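You operate a simulated robot arm through the tools that you are given. There is no shell and no other tool. Be economical: measure what you need, move in short steps, check, and stop when the job is done.

You run a simulated robot arm. Do the job below in one go: nothing can be reset, and whatever is moved stays where it is left.

Task
Put the wooden brush on top of the blue tin. Close the blue drawer. Press the button of lamp 4 to switch it on. Take the black end cap from the deck of the stillage and leave it on the roll of red tape there. Do these in any order.

Only the result counts: the job must be done as asked and must still hold three seconds after the hand-in. Knocking over, shifting, dropping, spilling or breaking anything else fails it. Lids that push on must go on centred and level and be pressed home; caps that screw on are set level and turned clockwise until they are tight.

Robot
A 6-joint arm with a two-finger gripper on a trunk, on a base that drives. Base frame: it is fixed to the floor where the robot stands at the start and does not move with it; the origin is under the middle of the robot, x ahead of it, y to its left, z up; the surface under the hand at the start is at about z = 0.487. Readings come in m, rad, newtons and seconds.
With the tool pointing down near the work surface it reaches from about 0.1 to 0.68 m from the robot's upright axis, wherever it stands. Its first joint turns from -2.897 to 2.897 rad. Places, roughly: blue drawer [2.6, 1, 0.6]; blue tin [0.5, -0.25, 0.5]; button of lamp 4 [-2.3, 1.8, 0.6]; end cap [-2, 1.75, 0.5]; roll of red tape (8x8x3 cm) [-2.1, 2, 0.5]; wooden brush (6x3x5 cm) [0.5, 0.2, 0.5]. Payload 1.57 kg.
The TCP is the grasp point between the finger pads, 0.021 m short of the fingertips. In the tool frame z runs along the fingers and y along their closing line. Largest opening 0.07 m; the body of the gripper starts 0.05 m behind the TCP.
Orientation is that of the tool frame in the base frame, as [roll, pitch, yaw] about the fixed x, y, z axes, in that order (R = Rz(yaw) Ry(pitch) Rx(roll)). With the fingers straight down and closing along the base's y, the tool's x points along the base's -x, its y along +y and its z along -z.

Tools
- The arm moves only by the tool servo_tool. Its arguments are lists of equal length, an entry for each row: "dp": the shift along the tool's x, y, z in units of 20 mm (1.0 is 20 mm), a list of three; "rot": the turn, a rotation vector about the tool's x, y, z in units of 5 degrees (1.0 is 5 degrees), a list of three; "jaw": the gripper command, from -1 (shut) to 1 (fully open), values between in proportion. In form: {"dp": [[dx, dy, dz], ...], "rot": [[rx, ry, rz], ...], "jaw": [jaw, ...]}. A call has 1 to 8 rows; each row shifts and turns the commanded pose from where the row before left it, along the tool's axes as they then stand. A call with a number of a shift or a turn outside -1 to 1 is refused whole. Rows are played at 5 a second. More than 0.05 m and 0.15 rad between two rows, or a gripper value outside its range, and nothing of the call is played. Where a pose cannot be reached the arm comes as near as it can. A force on the tool above 40 N (or 10 N above the force at the start of the call, whichever is more), or a blocked arm, ends the call early, and 0.2 s more pass. The fingers move at their own pace and stop on an object; they squeeze with about 30 N. The grip force told is the motor's: it shows also when the fingers shut on nothing. Time passes only in rows, and 0.2 s behind the last, so rows that do not move let the fingers close. The reply holds the time, the measured pose of the TCP, the force on the tool along the base axes, the opening and the grip force, in the units named above and with some noise, with the torque about the TCP (base axes, N m) and any sound that the robot's microphone picked up.
- Cameras (640 x 400 px; columns grow to the right, rows downward): "scene" is now at [-0.0008, 0.1319, 1.458]; the picture's right is [-0.40, -0.92, 0.00], its down [-0.83, 0.36, -0.43] and it looks along [0.39, -0.17, -0.90] (base axes); focal length 280 px, centre (320, 200). "wrist" rides on the gripper at [0.079, 0.004, -0.081] in the tool frame; the picture's right is [-0.05, 1.00, 0.00], its down [-0.67, -0.04, -0.75] and it looks along [-0.74, -0.04, 0.67] (tool axes); focal length 256 px, centre (320, 200). There is no depth. A picture from a camera that has moved, and an enlarged one, comes with that camera's place and axes in the base frame and with its lens.
- capture(camera): a new picture of that camera. The clock stands still meanwhile.
- roll_base(legs): drives the robot by 1 to 6 legs, each [ahead, left, turn to the left] in m, m and rad, along the robot's own axes; the way and the turn of a leg run together, so that a leg with both is an arc; at most 1.5 m and 3.142 rad a leg. The arm and the cameras ride along, it lands a little off, and it stops where it bumps. It gives what a move gives.
- aim_head(pan, tilt): turns the head with the scene camera to pan (to the left, within 2.705 rad either way) and tilt (down, from -0.506 to 1.204), counted from straight ahead of the robot. It gives what a move gives.
- enlarge(camera, box): a new picture of the part [left, top, right, bottom] of that camera's present view, enlarged. The clock stands still meanwhile.
- finish_job(): hands the job in; it is judged then, once.

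Work in short steps. Places have to be worked out from the pictures, the camera data and where the tool is seen: move nearer, look again, correct. Check each grasp and each placing, and mend what went wrong. You have 165 turns and 108 pictures in all, those below and enlarged ones among them. Open the gripper and draw the arm clear of the work before you hand the job in, unless the task says otherwise; then end with one line.

The tools are called after "Request:" as a command line: name --argument value ..., lists and objects as JSON in quotes. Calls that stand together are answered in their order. servo_tool: Moves the arm, as the interface text tells. Its arguments: {"type":"object","properties":{"dp":{"type":"array","items":{"type":"array","items":{"type":"number"}}},"rot":{"type":"array","items":{"type":"array","items":{"type":"number"}}},"jaw":{"type":"array","items":{"type":"number"}}},"required":["dp","rot","jaw"]} The other tools are called the same way: roll_base (legs) drives the base; aim_head (pan, tilt) turns the head that bears the scene camera; capture (camera) takes a picture; enlarge (camera, box) takes an enlarged picture of a part of a camera's view; finish_job () hands the job in.

At the start:

```text
time_s: 0.0
eef_pos: [0.4214, 0.1706, 0.7342]
orientation: [-3.14, -0.002, -3.141]
wrist_force: [0.6, -0.2, 0.4]
wrist_torque: [0.0, 0.0, 0.01]
gripper_width: 0.0702
grasp_force: 0.1
robot x, y, heading: [-0.0026, -0.0004, -0.002]
head pan, tilt: [-0.412, 1.124]
```

scene: 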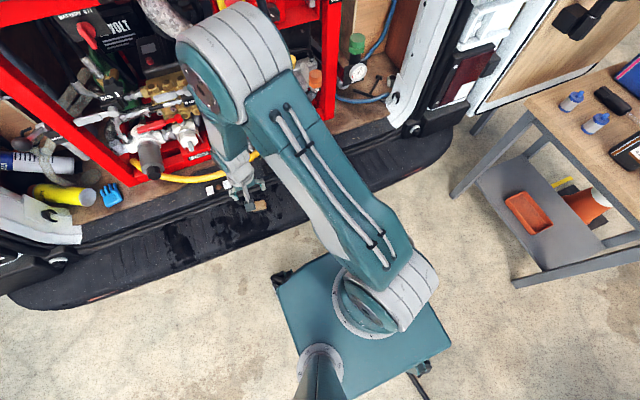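
wrist: 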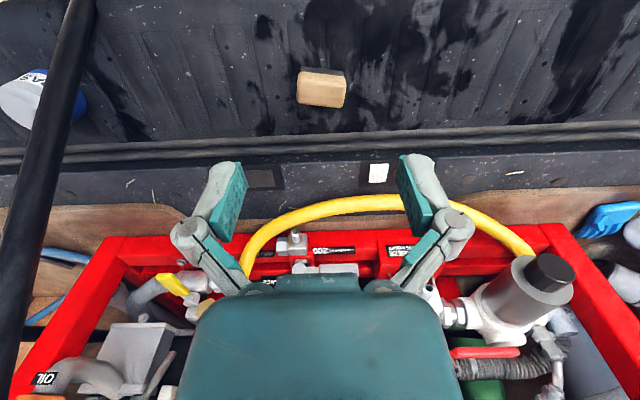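

I'll look closely at the brush and tin first.

Request:
enlarge --camera "wrist" --box '[240, 40, 400, 140]'

Request:
aim_head --pan -0.3 --tilt 0.9

Request:
capture --camera "scene"

```text
4.00 times, centred on (320, 90) of wrist
camera zoom: at [0.3433, 0.1745, 0.8136], right [0.05, 1.0, 0.0], down [0.67, -0.03, 0.74], along [0.74, -0.04, -0.67], focal length 1024 px, centre (320, 640)
```

zoom: 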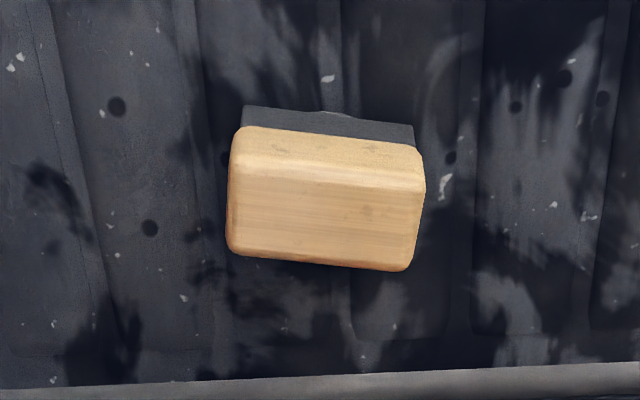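

```text
time_s: 0.8
eef_pos: [0.4207, 0.1697, 0.7349]
orientation: [3.142, 0.0, 3.142]
wrist_force: [-0.1, -0.4, 0.0]
wrist_torque: [0.01, -0.03, 0.0]
gripper_width: 0.07
grasp_force: 0.0
robot x, y, heading: [0.0026, 0.0013, -0.001]
head pan, tilt: [-0.3, 0.901]
```

```text
104 pictures are left
camera scene: at [0.015, 0.1342, 1.4733], right [-0.3, -0.96, 0.0], down [-0.75, 0.23, -0.62], along [0.59, -0.18, -0.78], focal length 280 px, centre (320, 200)
```

scene: 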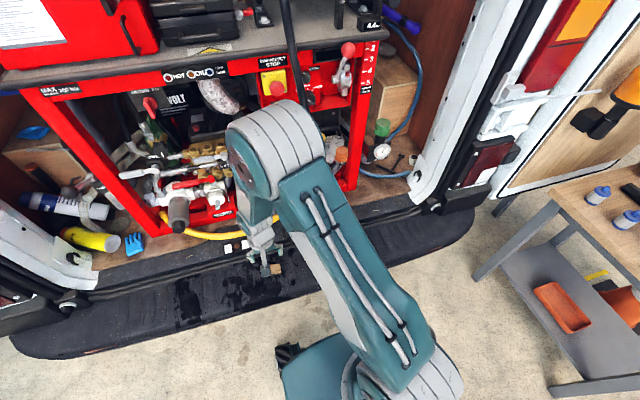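

Brush top centre is about [0.475, 0.168, 0.537], with its long axis about 11° off base y. I rotate the hand so the fingers close along the short side.

Request:
servo_tool --dp '[[0, 0, 0], [0, 0, 0], [0, 0, 0], [0, 0, 0], [0, 0, 0], [0, 0, 0], [0, 0, 0], [0, 0, 0]]' --rot '[[0, 0, 1], [0, 0, 1], [0, 0, 1], [0, 0, 1], [0, 0, 1], [0, 0, 1], [0, 0, 1], [0, 0, 1]]' --jaw '[1, 1, 1, 1, 1, 1, 1, 1]'

Request:
servo_tool --dp '[[0, 0, 0], [0, 0, 0], [0, 0, 0], [0, 0, 0], [0, 0, 0], [0, 0, 0], [0, 0, 0], [0, 0, 0]]' --rot '[[0, 0, 1], [0, 0, 1], [0, 0, 1], [0, 0, 1], [0, 0, 1], [0, 0, 1], [0, 0, 1], [0, 0, 1]]' --jaw '[1, 1, 1, 1, 1, 1, 1, 1]'

Request:
servo_tool --dp '[[0, 0, 0], [0, 0, 0], [0, 0, 0], [0, 0, 0], [0, 0, 0]]' --rot '[[0, 0, 1], [0, 0, 1], [0, 0, 1], [0, 0, 1], [0, 0, 0.14]]' --jaw '[1, 1, 1, 1, 1]'

Request:
capture --camera "wrist"

```text
time_s: 2.5
eef_pos: [0.4221, 0.1694, 0.7345]
orientation: [-3.14, 0.0, 2.441]
wrist_force: [-0.5, -0.3, 0.9]
wrist_torque: [0.02, -0.04, 0.02]
gripper_width: 0.07
grasp_force: 0.1
robot x, y, heading: [0.0004, -0.0001, -0.001]
head pan, tilt: [-0.3, 0.901]
```

```text
time_s: 4.3
eef_pos: [0.4232, 0.1694, 0.7346]
orientation: [-3.14, -0.001, 1.743]
wrist_force: [-0.8, 0.3, 0.9]
wrist_torque: [0.01, 0.0, 0.01]
gripper_width: 0.07
grasp_force: 0.1
robot x, y, heading: [0.0022, -0.0011, -0.0]
head pan, tilt: [-0.3, 0.901]
```

```text
time_s: 5.5
eef_pos: [0.4219, 0.1699, 0.7341]
orientation: [3.141, 0.0, 1.385]
wrist_force: [0.3, 0.1, 0.0]
wrist_torque: [-0.03, 0.03, 0.01]
gripper_width: 0.0701
grasp_force: 0.1
robot x, y, heading: [0.0013, -0.0009, -0.001]
head pan, tilt: [-0.3, 0.901]
```

```text
103 pictures are left
camera wrist: at [0.441, 0.2472, 0.8133], right [0.97, -0.24, 0.0], down [-0.16, -0.65, 0.75], along [-0.18, -0.72, -0.67], focal length 256 px, centre (320, 200)
```

wrist: 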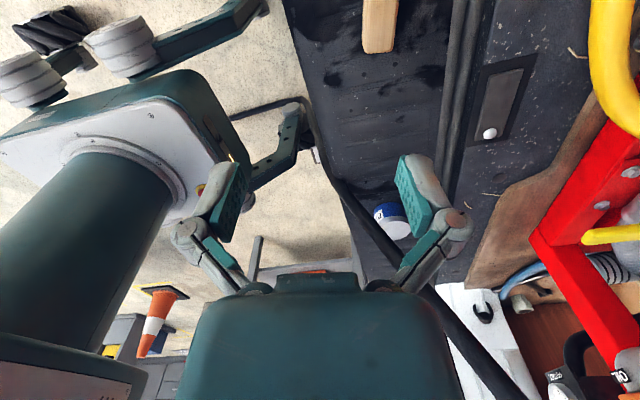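

Now over the brush and halfway down, then check.

Request:
servo_tool --dp '[[0.39, 0.9, 0], [0, 0.9, 0], [0, 0.82, 0], [0, 0, 1], [0, 0, 1], [0, 0, 1], [0, 0, 1], [0, 0, 1]]' --rot '[[0, 0, 0], [0, 0, 0], [0, 0, 0], [0, 0, 0], [0, 0, 0], [0, 0, 0], [0, 0, 0], [0, 0, 0]]' --jaw '[1, 1, 1, 1, 1, 1, 1, 1]'

Request:
capture --camera "wrist"

```text
time_s: 7.3
eef_pos: [0.4746, 0.1661, 0.6346]
orientation: [3.141, 0.001, 1.384]
wrist_force: [-0.5, 0.4, -0.8]
wrist_torque: [-0.01, -0.02, 0.04]
gripper_width: 0.0698
grasp_force: 0.1
robot x, y, heading: [0.0007, -0.0, 0.001]
head pan, tilt: [-0.3, 0.901]
```

```text
102 pictures are left
camera wrist: at [0.4947, 0.2441, 0.7133], right [0.97, -0.24, 0.0], down [-0.16, -0.65, 0.75], along [-0.18, -0.72, -0.67], focal length 256 px, centre (320, 200)
```

wrist: 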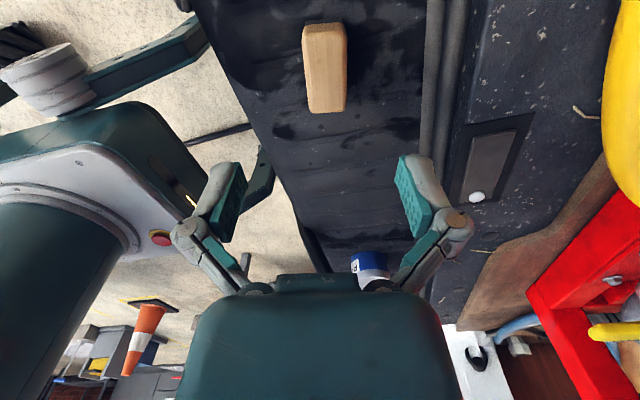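

The brush top looks to be somewhat lower (z≈0.51–0.52) and centred near [0.481, 0.172]. I correct, go down to z≈0.56 and look.

Request:
servo_tool --dp '[[0.3, 0.25, 0], [0, 0, 1], [0, 0, 1], [0, 0, 1], [0, 0, 0.7]]' --rot '[[0, 0, 0], [0, 0, 0], [0, 0, 0], [0, 0, 0], [0, 0, 0]]' --jaw '[1, 1, 1, 1, 1]'

Request:
capture --camera "wrist"

Request:
enlarge --camera "scene" --box '[220, 220, 340, 295]'

```text
time_s: 8.6
eef_pos: [0.4802, 0.1719, 0.5609]
orientation: [-3.141, 0.0, 1.383]
wrist_force: [-0.5, 0.1, 0.4]
wrist_torque: [-0.03, -0.01, 0.01]
gripper_width: 0.0699
grasp_force: 0.1
robot x, y, heading: [0.0035, 0.0006, -0.002]
head pan, tilt: [-0.3, 0.901]
```

```text
101 pictures are left
camera wrist: at [0.5002, 0.2502, 0.6402], right [0.97, -0.24, 0.0], down [-0.16, -0.65, 0.75], along [-0.18, -0.72, -0.67], focal length 256 px, centre (320, 200)
```

wrist: 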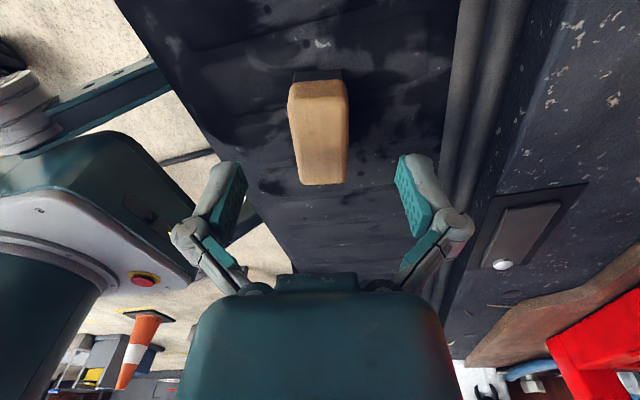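

```text
5.33 times, centred on (280, 258) of scene
camera zoom: at [0.0155, 0.1343, 1.4733], right [-0.3, -0.96, 0.0], down [-0.75, 0.23, -0.62], along [0.59, -0.18, -0.78], focal length 1493 px, centre (533, -107)
```

zoom: 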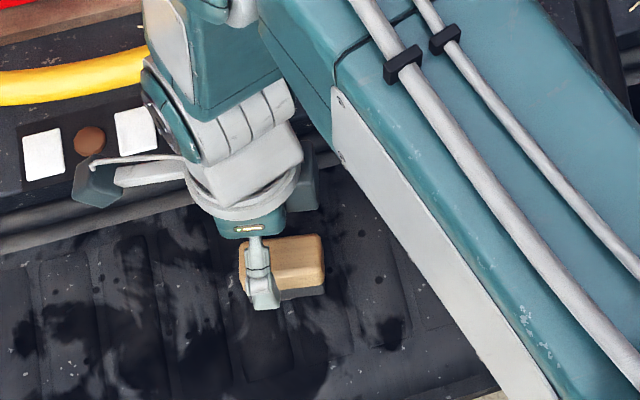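

TCP projects over the brush's centre in the wrist view. Descend to z≈0.52 and close.

Request:
servo_tool --dp '[[-0.15, 0, 1], [0, 0, 1], [0, 0, 0], [0, 0, 0], [0, 0, 0], [0, 0, 0], [0, 0, 0]]' --rot '[[0, 0, 0], [0, 0, 0], [0, 0, 0], [0, 0, 0], [0, 0, 0], [0, 0, 0], [0, 0, 0]]' --jaw '[1, 1, 1, -1, -1, -1, -1]'

Request:
capture --camera "wrist"

```text
time_s: 10.2
eef_pos: [0.4811, 0.1704, 0.5222]
orientation: [-3.141, 0.0, 1.385]
wrist_force: [-0.8, 1.0, 18.5]
wrist_torque: [-0.05, 0.09, -0.01]
gripper_width: 0.0287
grasp_force: 29.7
robot x, y, heading: [-0.0008, 0.0029, -0.004]
head pan, tilt: [-0.3, 0.901]
```

```text
99 pictures are left
camera wrist: at [0.5007, 0.2474, 0.6018], right [0.97, -0.24, 0.0], down [-0.16, -0.65, 0.74], along [-0.18, -0.72, -0.67], focal length 256 px, centre (320, 200)
```

wrist: 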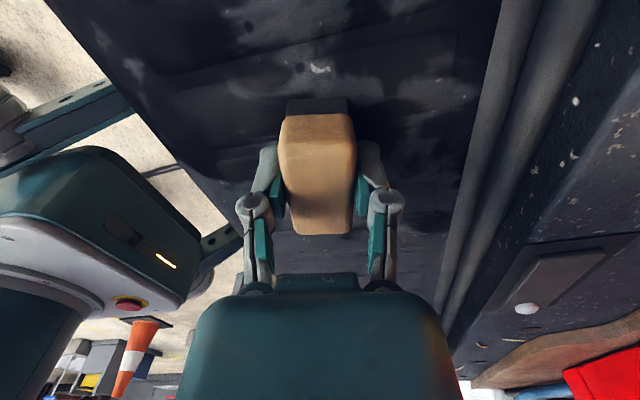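

Held at 28.7 mm. Lift 12 cm and look at the tin.

Request:
servo_tool --dp '[[0, 0, -0.5], [0, 0, -1], [0, 0, -1], [0, 0, -1], [0, 0, -1], [0, 0, -1], [0, 0, -1]]' --rot '[[0, 0, 0], [0, 0, 0], [0, 0, 0], [0, 0, 0], [0, 0, 0], [0, 0, 0], [0, 0, 0]]' --jaw '[-1, -1, -1, -1, -1, -1, -1]'

Request:
capture --camera "wrist"

Request:
aim_head --pan -0.7 --tilt 1.0

Request:
capture --camera "scene"

```text
time_s: 11.8
eef_pos: [0.4807, 0.1711, 0.6519]
orientation: [3.14, 0.0, 1.383]
wrist_force: [0.2, 0.5, -1.7]
wrist_torque: [-0.01, 0.01, 0.01]
gripper_width: 0.0289
grasp_force: 30.1
robot x, y, heading: [0.0003, 0.0012, -0.001]
head pan, tilt: [-0.3, 0.901]
```

```text
98 pictures are left
camera wrist: at [0.4996, 0.2477, 0.7308], right [0.97, -0.24, 0.0], down [-0.16, -0.65, 0.75], along [-0.18, -0.72, -0.67], focal length 256 px, centre (320, 200)
```

wrist: 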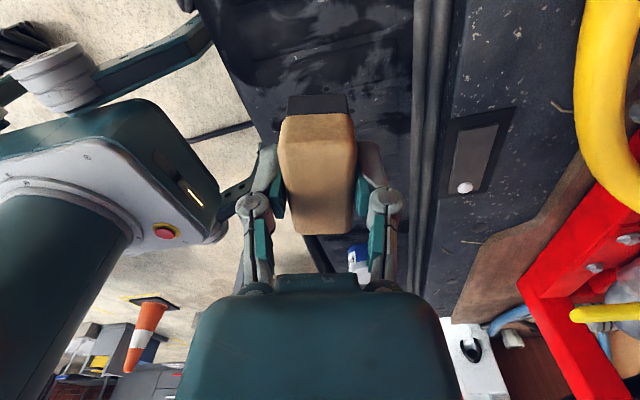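

```text
time_s: 12.6
eef_pos: [0.4789, 0.1705, 0.6512]
orientation: [3.14, 0.0, 1.383]
wrist_force: [0.4, -0.7, -1.3]
wrist_torque: [0.01, 0.02, 0.01]
gripper_width: 0.0291
grasp_force: 29.6
robot x, y, heading: [-0.0001, -0.0017, 0.007]
head pan, tilt: [-0.7, 1.0]
```

```text
97 pictures are left
camera scene: at [-0.0034, 0.1117, 1.4662], right [-0.64, -0.77, 0.0], down [-0.64, 0.54, -0.54], along [0.41, -0.35, -0.84], focal length 280 px, centre (320, 200)
```

scene: 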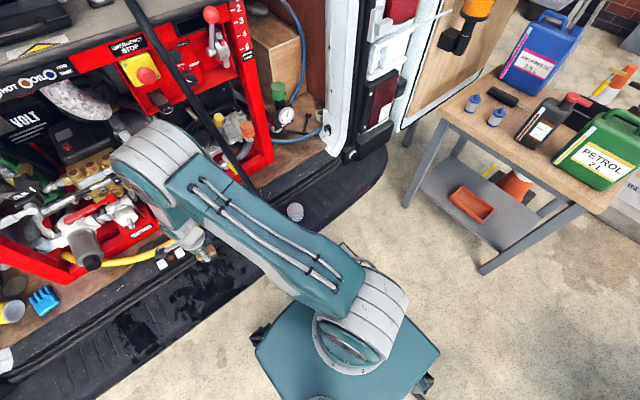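

I need detail on the tin and the black rod/cable near it.

Request:
enlarge --camera "scene" --box '[200, 130, 360, 230]'

Request:
enlarge --camera "wrist" --box '[180, 200, 440, 360]'

```text
4.00 times, centred on (280, 180) of scene
camera zoom: at [-0.0034, 0.1117, 1.4662], right [-0.64, -0.77, 0.0], down [-0.64, 0.54, -0.54], along [0.41, -0.35, -0.84], focal length 1120 px, centre (480, 280)
```

zoom: 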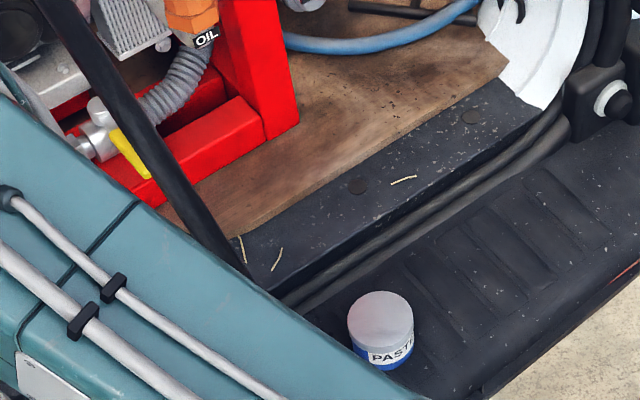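

```text
2.46 times, centred on (310, 280) of wrist
camera zoom: at [0.4995, 0.2477, 0.7303], right [0.97, -0.24, 0.0], down [-0.16, -0.65, 0.75], along [-0.18, -0.72, -0.67], focal length 630 px, centre (345, 3)
```

zoom: 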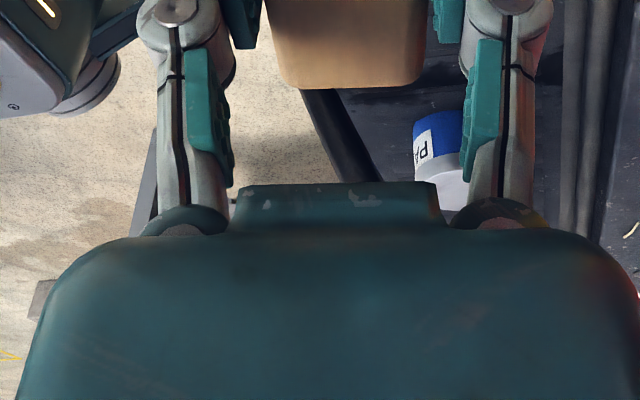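

A slanting black rod/hose lies between the brush and the tin, about [0.41,-0.10,0.47] to [0.49,-0.07,0.67] and going up. I retract and raise the hand before passing it, and look again.

Request:
servo_tool --dp '[[0, -1, -1], [0, -1, -1], [0, -1, -1], [0, -1, -1], [0, -1, -1], [0, -1, 0], [0, -1, 0], [0, -1, 0]]' --rot '[[0, 0, 0], [0, 0, 0], [0, 0, 0], [0, 0, 0], [0, 0, 0], [0, 0, 0], [0, 0, 0], [0, 0, 0]]' --jaw '[-1, -1, -1, -1, -1, -1, -1, -1]'

Request:
capture --camera "wrist"

Request:
capture --camera "scene"

```text
time_s: 14.4
eef_pos: [0.3222, 0.1983, 0.7498]
orientation: [-3.14, -0.001, 1.385]
wrist_force: [-0.5, -0.8, -1.1]
wrist_torque: [0.0, 0.03, -0.03]
gripper_width: 0.0288
grasp_force: 30.3
robot x, y, heading: [-0.001, 0.0002, -0.001]
head pan, tilt: [-0.7, 1.0]
```

```text
94 pictures are left
camera wrist: at [0.3414, 0.2759, 0.8286], right [0.97, -0.24, 0.0], down [-0.16, -0.65, 0.75], along [-0.18, -0.72, -0.67], focal length 256 px, centre (320, 200)
```

wrist: 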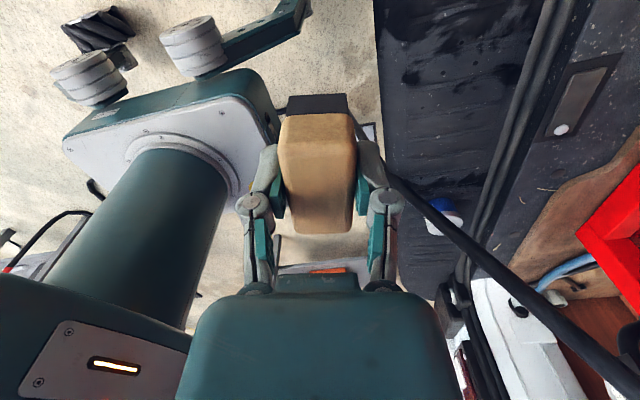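

```text
93 pictures are left
camera scene: at [-0.0042, 0.112, 1.4662], right [-0.64, -0.76, 0.0], down [-0.64, 0.54, -0.54], along [0.41, -0.35, -0.84], focal length 280 px, centre (320, 200)
```

scene: 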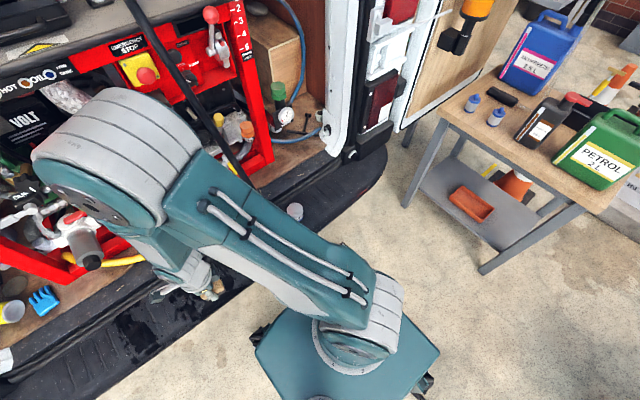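

Checking where the rod comes down relative to the base.

Request:
enlarge --camera "scene" --box '[200, 150, 440, 300]'

Request:
enlarge --camera "wrist" --box '[200, 60, 520, 260]'

```text
2.67 times, centred on (320, 225) of scene
camera zoom: at [-0.0042, 0.112, 1.4662], right [-0.64, -0.76, 0.0], down [-0.64, 0.54, -0.54], along [0.41, -0.35, -0.84], focal length 746 px, centre (320, 133)
```

zoom: 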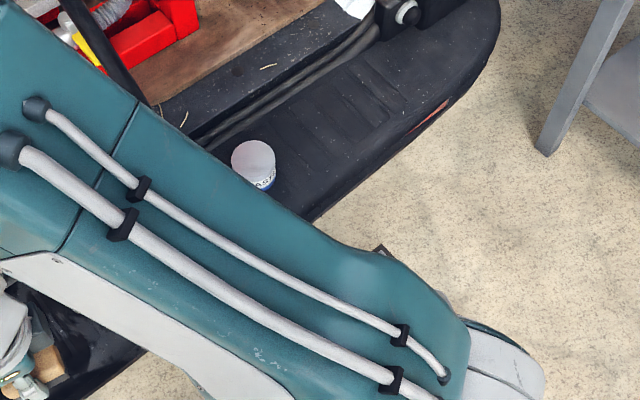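

```text
2.00 times, centred on (360, 160) of wrist
camera zoom: at [0.3414, 0.2759, 0.8286], right [0.97, -0.24, 0.0], down [-0.16, -0.65, 0.75], along [-0.18, -0.72, -0.67], focal length 512 px, centre (240, 280)
```

zoom: 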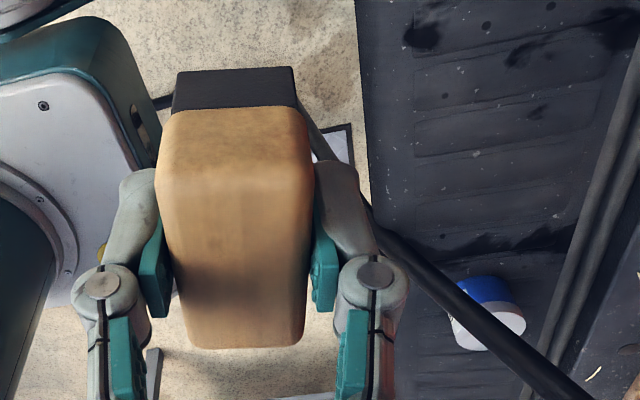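

Look higher to see where the rod goes at its top.

Request:
aim_head --pan -0.3 --tilt 0.35

Request:
capture --camera "scene"

```text
time_s: 15.4
eef_pos: [0.3214, 0.1967, 0.7485]
orientation: [3.141, -0.001, 1.383]
wrist_force: [0.0, -0.2, -1.3]
wrist_torque: [0.0, 0.01, -0.04]
gripper_width: 0.0289
grasp_force: 30.4
robot x, y, heading: [0.0003, 0.0005, -0.001]
head pan, tilt: [-0.3, 0.351]
```

```text
90 pictures are left
camera scene: at [0.0315, 0.1293, 1.5208], right [-0.3, -0.96, 0.0], down [-0.33, 0.1, -0.94], along [0.9, -0.28, -0.34], focal length 280 px, centre (320, 200)
```

scene: 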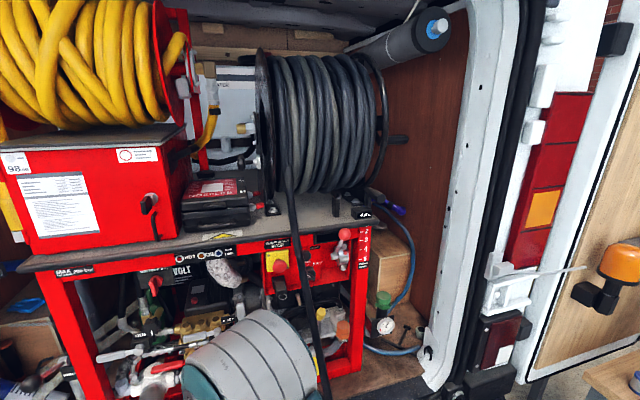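

It's a hose hanging from the reel to the floor, to be left alone. I'll turn the hand so the camera faces the robot, pass close in to the robot, then reach out to the tin from the right.

Request:
servo_tool --dp '[[0, -1, 0], [0, -1, 0], [0, 0, 0], [0, 0, 0], [0, 0, 0], [0, 0, 0], [0, 0, 0], [0, 0, 0]]' --rot '[[0, 0, 0], [0, 0, 0], [0, 0, -1], [0, 0, -1], [0, 0, -1], [0, 0, -1], [0, 0, -1], [0, 0, -1]]' --jaw '[-1, -1, -1, -1, -1, -1, -1, -1]'

Request:
servo_tool --dp '[[0, 0, 0], [0, 0, 0], [0, 0, 0], [0, 0, 0], [0, 0, 0], [0, 0, 0], [0, 0, 0], [0, 0, 0]]' --rot '[[0, 0, -1], [0, 0, -1], [0, 0, -1], [0, 0, -1], [0, 0, -1], [0, 0, -1], [0, 0, -1], [0, 0, -1]]' --jaw '[-1, -1, -1, -1, -1, -1, -1, -1]'

Request:
servo_tool --dp '[[0, 0, 0], [0, 0, 0], [0, 0, 0], [0, 0, 0], [0, 0, 0], [0, 0, 0]]' --rot '[[0, 0, -1], [0, 0, -1], [0, 0, -1], [0, 0, -1], [0, 0, -1], [0, 0, -1]]' --jaw '[-1, -1, -1, -1, -1, -1]'

```text
time_s: 17.2
eef_pos: [0.284, 0.2054, 0.7507]
orientation: [3.142, 0.0, 1.909]
wrist_force: [1.1, -0.1, -0.4]
wrist_torque: [-0.03, -0.02, 0.0]
gripper_width: 0.0291
grasp_force: 30.1
robot x, y, heading: [-0.001, 0.0004, 0.002]
head pan, tilt: [-0.3, 0.351]
```

```text
time_s: 19.1
eef_pos: [0.2836, 0.2068, 0.7503]
orientation: [3.14, -0.001, 2.607]
wrist_force: [-0.2, 0.6, -1.2]
wrist_torque: [0.0, 0.02, 0.04]
gripper_width: 0.029
grasp_force: 30.3
robot x, y, heading: [0.0002, 0.0011, -0.001]
head pan, tilt: [-0.3, 0.351]
```

```text
time_s: 20.4
eef_pos: [0.2828, 0.2062, 0.7499]
orientation: [3.141, -0.002, 3.13]
wrist_force: [-0.5, 0.4, -0.9]
wrist_torque: [0.02, 0.0, -0.03]
gripper_width: 0.0289
grasp_force: 30.2
robot x, y, heading: [0.001, 0.0032, 0.002]
head pan, tilt: [-0.3, 0.351]
```

Now sideways to the right, close to the robot.

Request:
servo_tool --dp '[[0.5, -1, 0], [0.5, -1, 0], [0, -1, 0], [0, -1, 0], [0, -1, 0], [0, -1, 0], [0, -1, 0], [0, -1, 0]]' --rot '[[0, 0, 0], [0, 0, 0], [0, 0, 0], [0, 0, 0], [0, 0, 0], [0, 0, 0], [0, 0, 0], [0, 0, 0]]' --jaw '[-1, -1, -1, -1, -1, -1, -1, -1]'

Request:
capture --camera "wrist"

```text
time_s: 22.2
eef_pos: [0.2847, 0.0528, 0.7442]
orientation: [3.141, -0.005, 3.129]
wrist_force: [0.1, -0.8, -0.8]
wrist_torque: [0.02, -0.01, 0.0]
gripper_width: 0.0289
grasp_force: 29.9
out of reach, approached as far as the arm can: row 5, 6, 7, 8
robot x, y, heading: [-0.0038, -0.0004, 0.001]
head pan, tilt: [-0.3, 0.351]
```

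```text
89 pictures are left
camera wrist: at [0.2063, 0.0591, 0.8241], right [0.06, 1.0, 0.0], down [0.67, -0.04, 0.74], along [0.74, -0.05, -0.67], focal length 256 px, centre (320, 200)
```

wrist: 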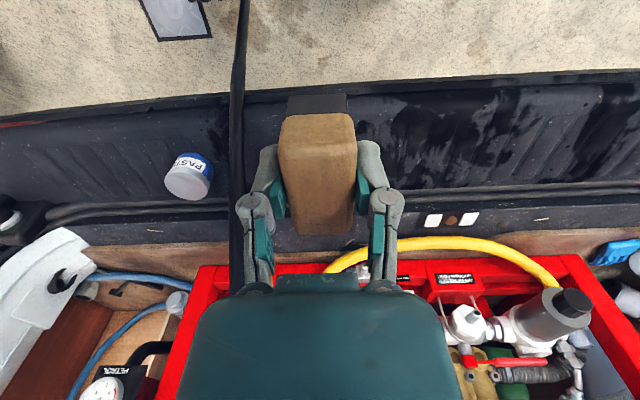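

Tin lid centre triangulates to about [0.468,-0.165,0.545]. I go on sideways at a slightly larger radius, staying well behind the hose.

Request:
servo_tool --dp '[[-0.6, 0, 0], [0, -1, 0], [0, -1, 0], [0, -1, 0], [0, -1, 0], [0, -1, 0], [0, -1, 0], [0, -1, 0]]' --rot '[[0, 0, 0], [0, 0, 0], [0, 0, 0], [0, 0, 0], [0, 0, 0], [0, 0, 0], [0, 0, 0], [0, 0, 0]]' --jaw '[-1, -1, -1, -1, -1, -1, -1, -1]'

```text
time_s: 24.1
eef_pos: [0.2929, -0.0878, 0.7436]
orientation: [-3.142, 0.001, 3.129]
wrist_force: [0.3, -0.6, -1.2]
wrist_torque: [0.0, 0.03, -0.01]
gripper_width: 0.029
grasp_force: 29.9
robot x, y, heading: [-0.0007, -0.0015, 0.002]
head pan, tilt: [-0.3, 0.351]
```

Request:
servo_tool --dp '[[0, -1, 0], [0, -1, 0], [0, -1, 0], [0, -1, 0], [0, -1, 0], [-1, 0, 0], [-1, 0, 0], [-1, 0, 0]]' --rot '[[0, 0, 0], [0, 0, 0], [0, 0, 0], [0, 0, 0], [0, 0, 0], [0, 0, 0], [0, 0, 0], [0, 0, 0]]' --jaw '[-1, -1, -1, -1, -1, -1, -1, -1]'

Request:
capture --camera "wrist"

Request:
capture --camera "scene"

```text
time_s: 25.9
eef_pos: [0.3531, -0.1878, 0.7451]
orientation: [3.139, -0.003, 3.129]
wrist_force: [0.9, 0.1, -0.5]
wrist_torque: [0.0, 0.0, 0.03]
gripper_width: 0.0289
grasp_force: 29.8
robot x, y, heading: [0.0015, -0.0008, -0.002]
head pan, tilt: [-0.3, 0.351]
```

```text
88 pictures are left
camera wrist: at [0.2738, -0.1818, 0.8245], right [0.07, 1.0, 0.0], down [0.67, -0.04, 0.74], along [0.74, -0.05, -0.67], focal length 256 px, centre (320, 200)
```

wrist: 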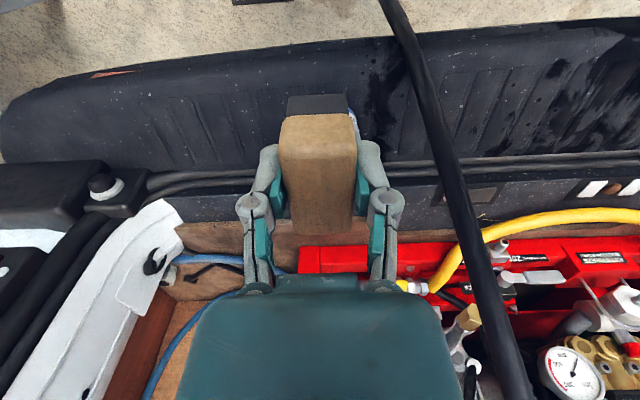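

```text
87 pictures are left
camera scene: at [0.0317, 0.1266, 1.5211], right [-0.3, -0.96, 0.0], down [-0.33, 0.1, -0.94], along [0.9, -0.28, -0.34], focal length 280 px, centre (320, 200)
```

scene: 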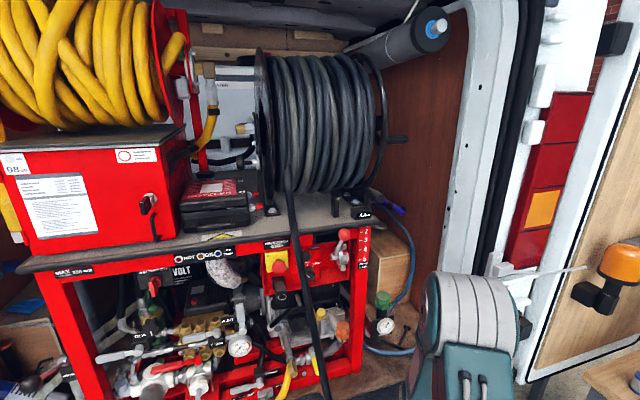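

Crossed safely. Now over the tin at z≈0.67, and turn the head to look there.

Request:
servo_tool --dp '[[-1, 0.2, 0], [-1, 0.2, 0], [-1, 0.2, 0.5], [-1, 0.2, 0.5], [-1, 0.2, 1], [-0.8, 0.1, 1], [0, 0, 0.8]]' --rot '[[0, 0, 0], [0, 0, 0], [0, 0, 0], [0, 0, 0], [0, 0, 0], [0, 0, 0], [0, 0, 0]]' --jaw '[-1, -1, -1, -1, -1, -1, -1]'

Request:
aim_head --pan -0.5 --tilt 1.0

Request:
capture --camera "scene"

Request:
capture --camera "wrist"

```text
time_s: 27.4
eef_pos: [0.4682, -0.1676, 0.6687]
orientation: [3.141, 0.0, 3.129]
wrist_force: [-0.3, -0.5, -1.6]
wrist_torque: [-0.03, 0.03, 0.03]
gripper_width: 0.0289
grasp_force: 29.8
robot x, y, heading: [-0.0025, 0.0001, 0.002]
head pan, tilt: [-0.3, 0.351]
```

```text
time_s: 28.5
eef_pos: [0.4665, -0.1668, 0.67]
orientation: [-3.141, 0.001, 3.129]
wrist_force: [-0.4, 0.7, 0.0]
wrist_torque: [0.01, -0.01, 0.02]
gripper_width: 0.0286
grasp_force: 29.8
robot x, y, heading: [-0.003, 0.0004, 0.004]
head pan, tilt: [-0.499, 1.0]
```

```text
86 pictures are left
camera scene: at [0.0045, 0.1208, 1.4664], right [-0.48, -0.88, 0.0], down [-0.74, 0.4, -0.54], along [0.47, -0.26, -0.84], focal length 280 px, centre (320, 200)
```

scene: 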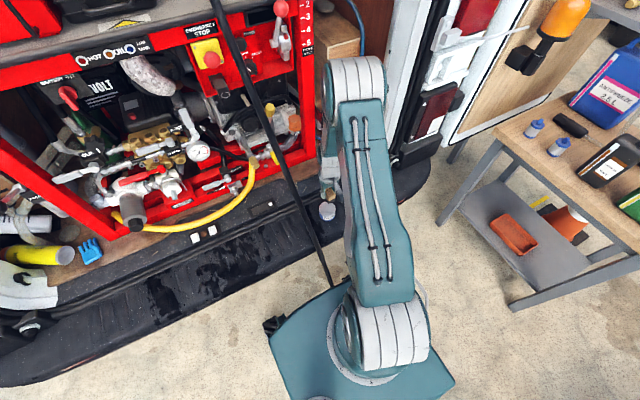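

```text
85 pictures are left
camera wrist: at [0.3895, -0.1615, 0.7491], right [0.07, 1.0, 0.0], down [0.67, -0.04, 0.74], along [0.74, -0.05, -0.67], focal length 256 px, centre (320, 200)
```

wrist: 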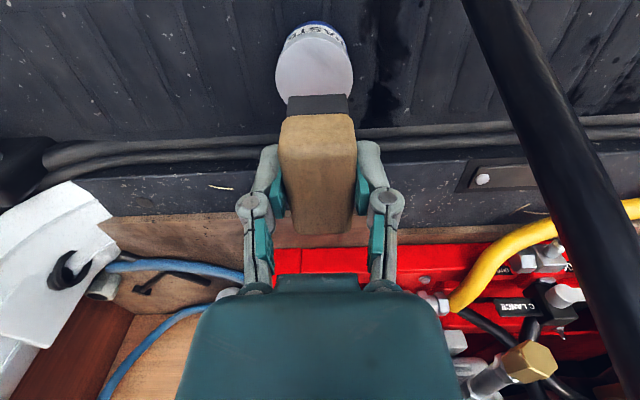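

Brush lines up with the tin within ~5 mm; trim y and descend gently to just above.

Request:
servo_tool --dp '[[0, -0.22, 0.5], [0, 0, 1], [0, 0, 1], [0, 0, 0.8]]' --rot '[[0, 0, 0], [0, 0, 0], [0, 0, 0], [0, 0, 0]]' --jaw '[-1, -1, -1, -1]'

Request:
capture --camera "wrist"

Request:
enlarge --camera "scene" --box '[280, 150, 380, 230]'

```text
time_s: 29.5
eef_pos: [0.4703, -0.1711, 0.602]
orientation: [-3.141, 0.0, 3.129]
wrist_force: [-0.5, 0.4, -0.2]
wrist_torque: [0.02, 0.02, 0.0]
gripper_width: 0.0288
grasp_force: 29.7
robot x, y, heading: [-0.0005, 0.005, 0.002]
head pan, tilt: [-0.499, 1.0]
```

```text
84 pictures are left
camera wrist: at [0.391, -0.1655, 0.682], right [0.07, 1.0, 0.0], down [0.67, -0.04, 0.74], along [0.74, -0.05, -0.67], focal length 256 px, centre (320, 200)
```

wrist: 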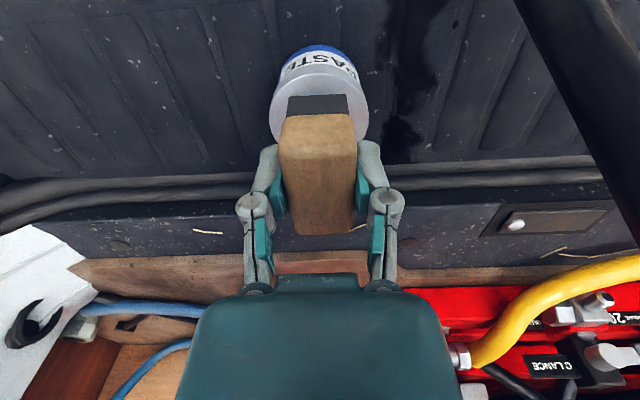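

```text
5.00 times, centred on (330, 190) of scene
camera zoom: at [0.0045, 0.1207, 1.4664], right [-0.48, -0.88, 0.0], down [-0.74, 0.4, -0.54], along [0.47, -0.26, -0.84], focal length 1400 px, centre (270, 250)
```

zoom: 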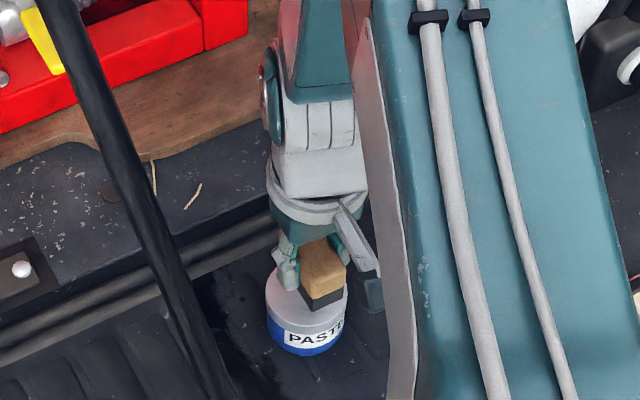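

Aligned. Lower slowly until contact.

Request:
servo_tool --dp '[[0, 0, 0.4], [0, 0, 0.3], [0, 0, 0.2], [0, 0, 0]]' --rot '[[0, 0, 0], [0, 0, 0], [0, 0, 0], [0, 0, 0]]' --jaw '[-1, -1, -1, -1]'

Request:
enlarge --camera "scene" --box '[310, 180, 360, 220]'

```text
time_s: 30.5
eef_pos: [0.4688, -0.1728, 0.583]
orientation: [3.14, 0.0, 3.131]
wrist_force: [-0.3, -0.9, -1.9]
wrist_torque: [0.0, -0.03, 0.0]
gripper_width: 0.0291
grasp_force: 30.4
robot x, y, heading: [-0.0021, 0.0, -0.003]
head pan, tilt: [-0.499, 1.0]
```

```text
10.00 times, centred on (335, 200) of scene
camera zoom: at [0.0045, 0.1207, 1.4664], right [-0.48, -0.88, 0.0], down [-0.74, 0.4, -0.54], along [0.47, -0.26, -0.84], focal length 2799 px, centre (170, 200)
```

zoom: 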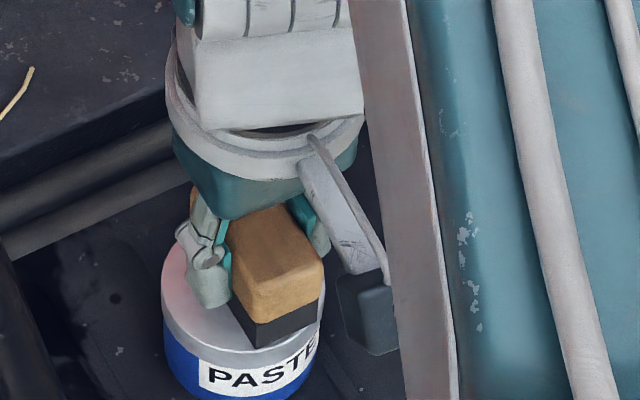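

Nearly centred; tiny trim and continue down in small steps until the force shows contact.

Request:
servo_tool --dp '[[-0.1, 0.15, 0], [0, 0, 0.15], [0, 0, 0.15], [0, 0, 0]]' --rot '[[0, 0, 0], [0, 0, 0], [0, 0, 0], [0, 0, 0]]' --jaw '[-1, -1, -1, -1]'

```text
time_s: 31.5
eef_pos: [0.472, -0.1693, 0.5783]
orientation: [-3.141, 0.0, 3.129]
wrist_force: [0.0, 0.3, -1.3]
wrist_torque: [-0.01, 0.0, 0.01]
gripper_width: 0.0291
grasp_force: 29.8
robot x, y, heading: [-0.002, -0.0058, 0.0]
head pan, tilt: [-0.499, 1.0]
```

Request:
servo_tool --dp '[[0, 0, 0.15], [0, 0, 0], [0, 0, 0.1], [0, 0, 0]]' --rot '[[0, 0, 0], [0, 0, 0], [0, 0, 0], [0, 0, 0]]' --jaw '[-1, -1, -1, -1]'

Request:
enlarge --camera "scene" --box '[310, 180, 360, 220]'

```text
time_s: 32.5
eef_pos: [0.4716, -0.1687, 0.5724]
orientation: [-3.142, 0.0, 3.13]
wrist_force: [-0.7, 0.7, -0.1]
wrist_torque: [-0.01, 0.03, -0.02]
gripper_width: 0.0289
grasp_force: 30.1
robot x, y, heading: [0.0022, -0.0022, -0.001]
head pan, tilt: [-0.499, 1.0]
```

```text
10.00 times, centred on (335, 200) of scene
camera zoom: at [0.0045, 0.1208, 1.4664], right [-0.48, -0.88, 0.0], down [-0.74, 0.4, -0.54], along [0.47, -0.26, -0.84], focal length 2799 px, centre (170, 200)
```

zoom: 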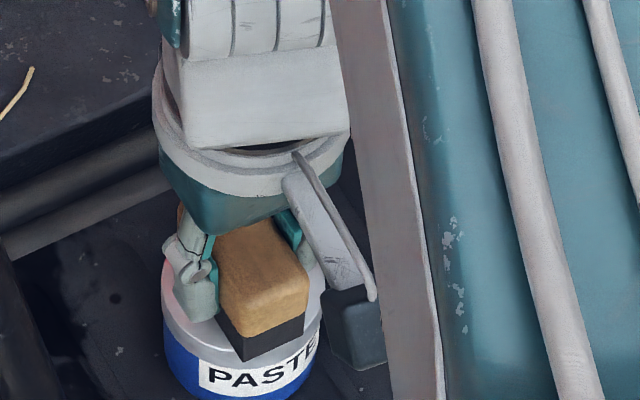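

Brush is centred; keep lowering until contact.

Request:
servo_tool --dp '[[0, 0, 0.1], [0, 0, 0], [0, 0, 0.1], [0, 0, 0]]' --rot '[[0, 0, 0], [0, 0, 0], [0, 0, 0], [0, 0, 0]]' --jaw '[-1, -1, -1, -1]'

```text
time_s: 33.5
eef_pos: [0.4723, -0.1682, 0.5698]
orientation: [-3.141, 0.002, 3.129]
wrist_force: [-1.1, 1.3, 26.9]
wrist_torque: [0.02, 0.0, -0.02]
gripper_width: 0.0286
grasp_force: 30.1
robot x, y, heading: [-0.0023, -0.0021, 0.001]
head pan, tilt: [-0.499, 1.0]
```

Contact (27 N). Ease off a bit, then open and rise.

Request:
servo_tool --dp '[[0, 0, -0.08], [0, 0, 0], [0, 0, 0], [0, 0, 0], [0, 0, 0], [0, 0, 0]]' --rot '[[0, 0, 0], [0, 0, 0], [0, 0, 0], [0, 0, 0], [0, 0, 0], [0, 0, 0]]' --jaw '[-1, -1, 0.1, 0.3, 0.4, 0.4]'

Request:
servo_tool --dp '[[0, 0, -0.5], [0, 0, -1], [0, 0, -1], [0, 0, -1], [0, 0, -1], [0, 0, -1]]' --rot '[[0, 0, 0], [0, 0, 0], [0, 0, 0], [0, 0, 0], [0, 0, 0], [0, 0, 0]]' --jaw '[0.6, 0.6, 0.6, 0.6, 0.6, 0.6]'

Request:
capture --camera "wrist"

Request:
enlarge --camera "scene" --box '[290, 160, 370, 224]'

```text
time_s: 34.9
eef_pos: [0.4702, -0.1683, 0.5704]
orientation: [-3.141, 0.0, 3.131]
wrist_force: [0.7, -0.5, 0.8]
wrist_torque: [0.0, -0.01, -0.03]
gripper_width: 0.0489
grasp_force: 0.0
robot x, y, heading: [0.0007, 0.0009, -0.003]
head pan, tilt: [-0.499, 1.0]
```

```text
time_s: 36.3
eef_pos: [0.4695, -0.167, 0.6808]
orientation: [3.141, -0.002, 3.131]
wrist_force: [0.3, -0.1, 0.2]
wrist_torque: [-0.03, -0.03, 0.01]
gripper_width: 0.0563
grasp_force: 0.0
robot x, y, heading: [-0.0001, 0.0012, 0.003]
head pan, tilt: [-0.499, 1.0]
```

```text
80 pictures are left
camera wrist: at [0.3909, -0.1625, 0.7606], right [0.07, 1.0, 0.0], down [0.67, -0.04, 0.74], along [0.74, -0.05, -0.67], focal length 256 px, centre (320, 200)
```

wrist: 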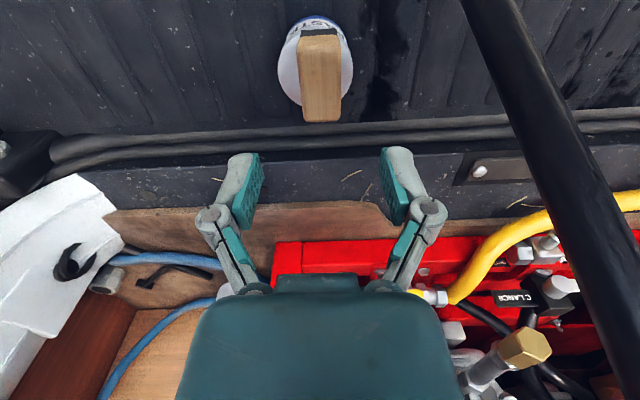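

```text
6.25 times, centred on (330, 192) of scene
camera zoom: at [0.0043, 0.1209, 1.4664], right [-0.48, -0.88, 0.0], down [-0.74, 0.4, -0.54], along [0.47, -0.26, -0.84], focal length 1750 px, centre (258, 250)
```

zoom: 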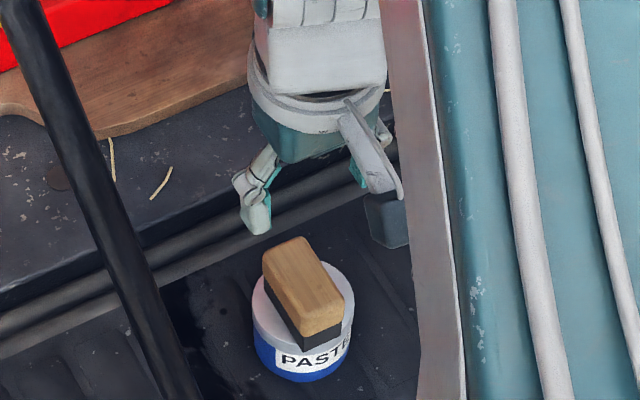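

The brush stands on the tin. Retract the hand, then look around for a route.

Request:
servo_tool --dp '[[0, -0.2, -1], [0, -0.2, -1], [1, -0.2, -1], [1, 0, 0], [1, 0, 0], [1, 0, 0], [1, 0, 0], [1, 0, 0]]' --rot '[[0, 0, 0], [0, 0, 0], [0, 0, 0], [0, 0, 0], [0, 0, 0], [0, 0, 0], [0, 0, 0], [0, 0, 0]]' --jaw '[0.6, 0.6, 0.6, 0.6, 0.6, 0.6, 0.6, 0.6]'

Request:
aim_head --pan 0.9 --tilt 0.45

Request:
capture --camera "scene"

Request:
aim_head --pan 2.4 --tilt 0.5

Request:
capture --camera "scene"

Request:
aim_head --pan -2.4 --tilt 0.5

Request:
capture --camera "scene"

```text
time_s: 38.1
eef_pos: [0.3503, -0.179, 0.7408]
orientation: [3.141, 0.001, 3.129]
wrist_force: [0.8, -0.1, 0.2]
wrist_torque: [-0.02, 0.0, 0.01]
gripper_width: 0.0562
grasp_force: 0.0
robot x, y, heading: [-0.0006, 0.0024, 0.004]
head pan, tilt: [-0.499, 1.0]
```

```text
time_s: 39.6
eef_pos: [0.351, -0.1779, 0.7411]
orientation: [-3.141, -0.002, 3.13]
wrist_force: [0.0, 0.4, -0.1]
wrist_torque: [0.0, 0.0, 0.01]
gripper_width: 0.0561
grasp_force: 0.0
robot x, y, heading: [0.0004, 0.0006, 0.004]
head pan, tilt: [0.901, 0.45]
```

```text
78 pictures are left
camera scene: at [-0.0002, 0.2261, 1.5119], right [0.78, -0.62, 0.0], down [-0.27, -0.34, -0.9], along [0.56, 0.71, -0.44], focal length 280 px, centre (320, 200)
```

scene: 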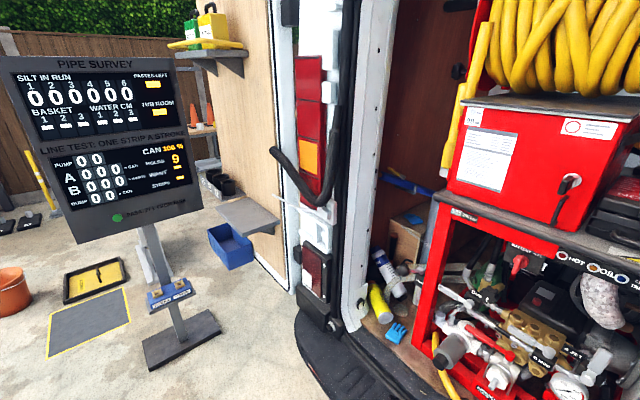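

```text
time_s: 41.2
eef_pos: [0.3495, -0.1791, 0.7402]
orientation: [-3.141, -0.002, 3.131]
wrist_force: [0.2, -0.1, -0.1]
wrist_torque: [-0.01, -0.03, -0.02]
gripper_width: 0.056
grasp_force: 0.1
robot x, y, heading: [-0.001, 0.0021, 0.002]
head pan, tilt: [2.4, 0.499]
```

```text
77 pictures are left
camera scene: at [-0.1244, 0.2156, 1.5076], right [0.68, 0.74, 0.0], down [0.35, -0.32, -0.88], along [-0.65, 0.59, -0.48], focal length 280 px, centre (320, 200)
```

scene: 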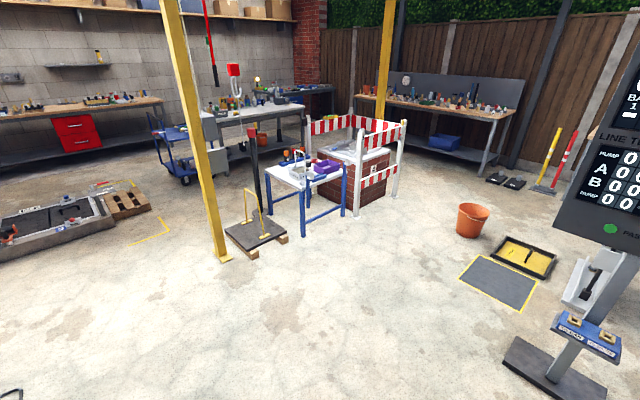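

```text
time_s: 45.0
eef_pos: [0.3506, -0.1792, 0.7391]
orientation: [-3.141, 0.001, 3.129]
wrist_force: [-0.6, -0.3, 0.3]
wrist_torque: [-0.03, -0.01, 0.0]
gripper_width: 0.0561
grasp_force: 0.1
robot x, y, heading: [-0.0009, 0.0002, -0.003]
head pan, tilt: [-2.4, 0.499]
```

```text
76 pictures are left
camera scene: at [-0.1244, 0.0926, 1.5076], right [-0.68, 0.74, 0.0], down [0.35, 0.32, -0.88], along [-0.65, -0.59, -0.48], focal length 280 px, centre (320, 200)
```

scene: 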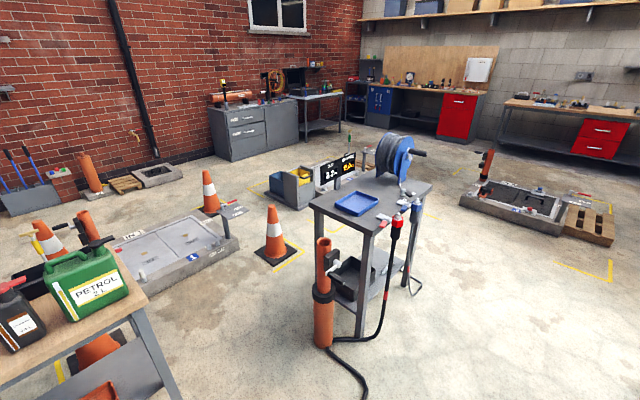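

The stillage is the small blue-legged stand at about (-1.9,1.7). I check the left side of the van for the drawer.

Request:
aim_head --pan 1.15 --tilt 0.3

Request:
capture --camera "scene"

Request:
enlarge --camera "scene" --box '[300, 60, 500, 260]'

```text
time_s: 48.0
eef_pos: [0.3506, -0.1782, 0.7394]
orientation: [-3.141, 0.0, 3.13]
wrist_force: [0.1, 0.3, -0.5]
wrist_torque: [-0.04, 0.01, -0.02]
gripper_width: 0.056
grasp_force: 0.1
robot x, y, heading: [-0.0044, 0.0015, -0.001]
head pan, tilt: [1.15, 0.3]
```

```text
75 pictures are left
camera scene: at [-0.0191, 0.2393, 1.5259], right [0.91, -0.41, 0.0], down [-0.12, -0.27, -0.96], along [0.39, 0.87, -0.3], focal length 280 px, centre (320, 200)
```

scene: 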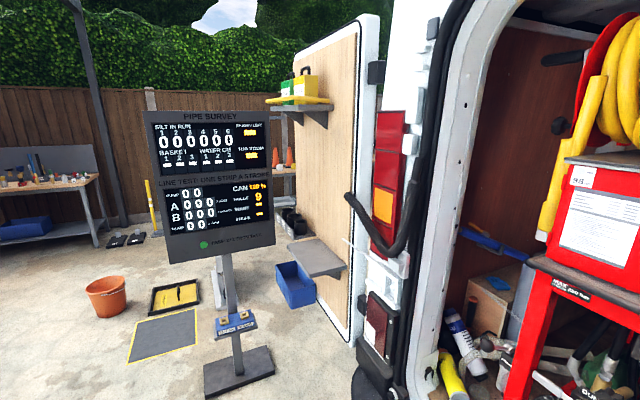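

```text
2.00 times, centred on (400, 160) of scene
camera zoom: at [-0.0191, 0.2393, 1.5259], right [0.91, -0.41, 0.0], down [-0.12, -0.27, -0.96], along [0.39, 0.87, -0.3], focal length 560 px, centre (160, 280)
```

zoom: 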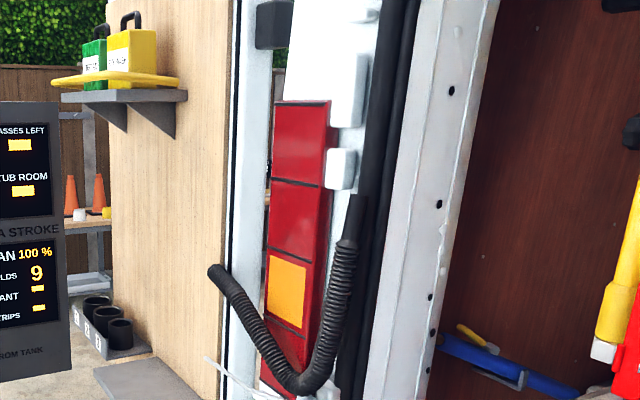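

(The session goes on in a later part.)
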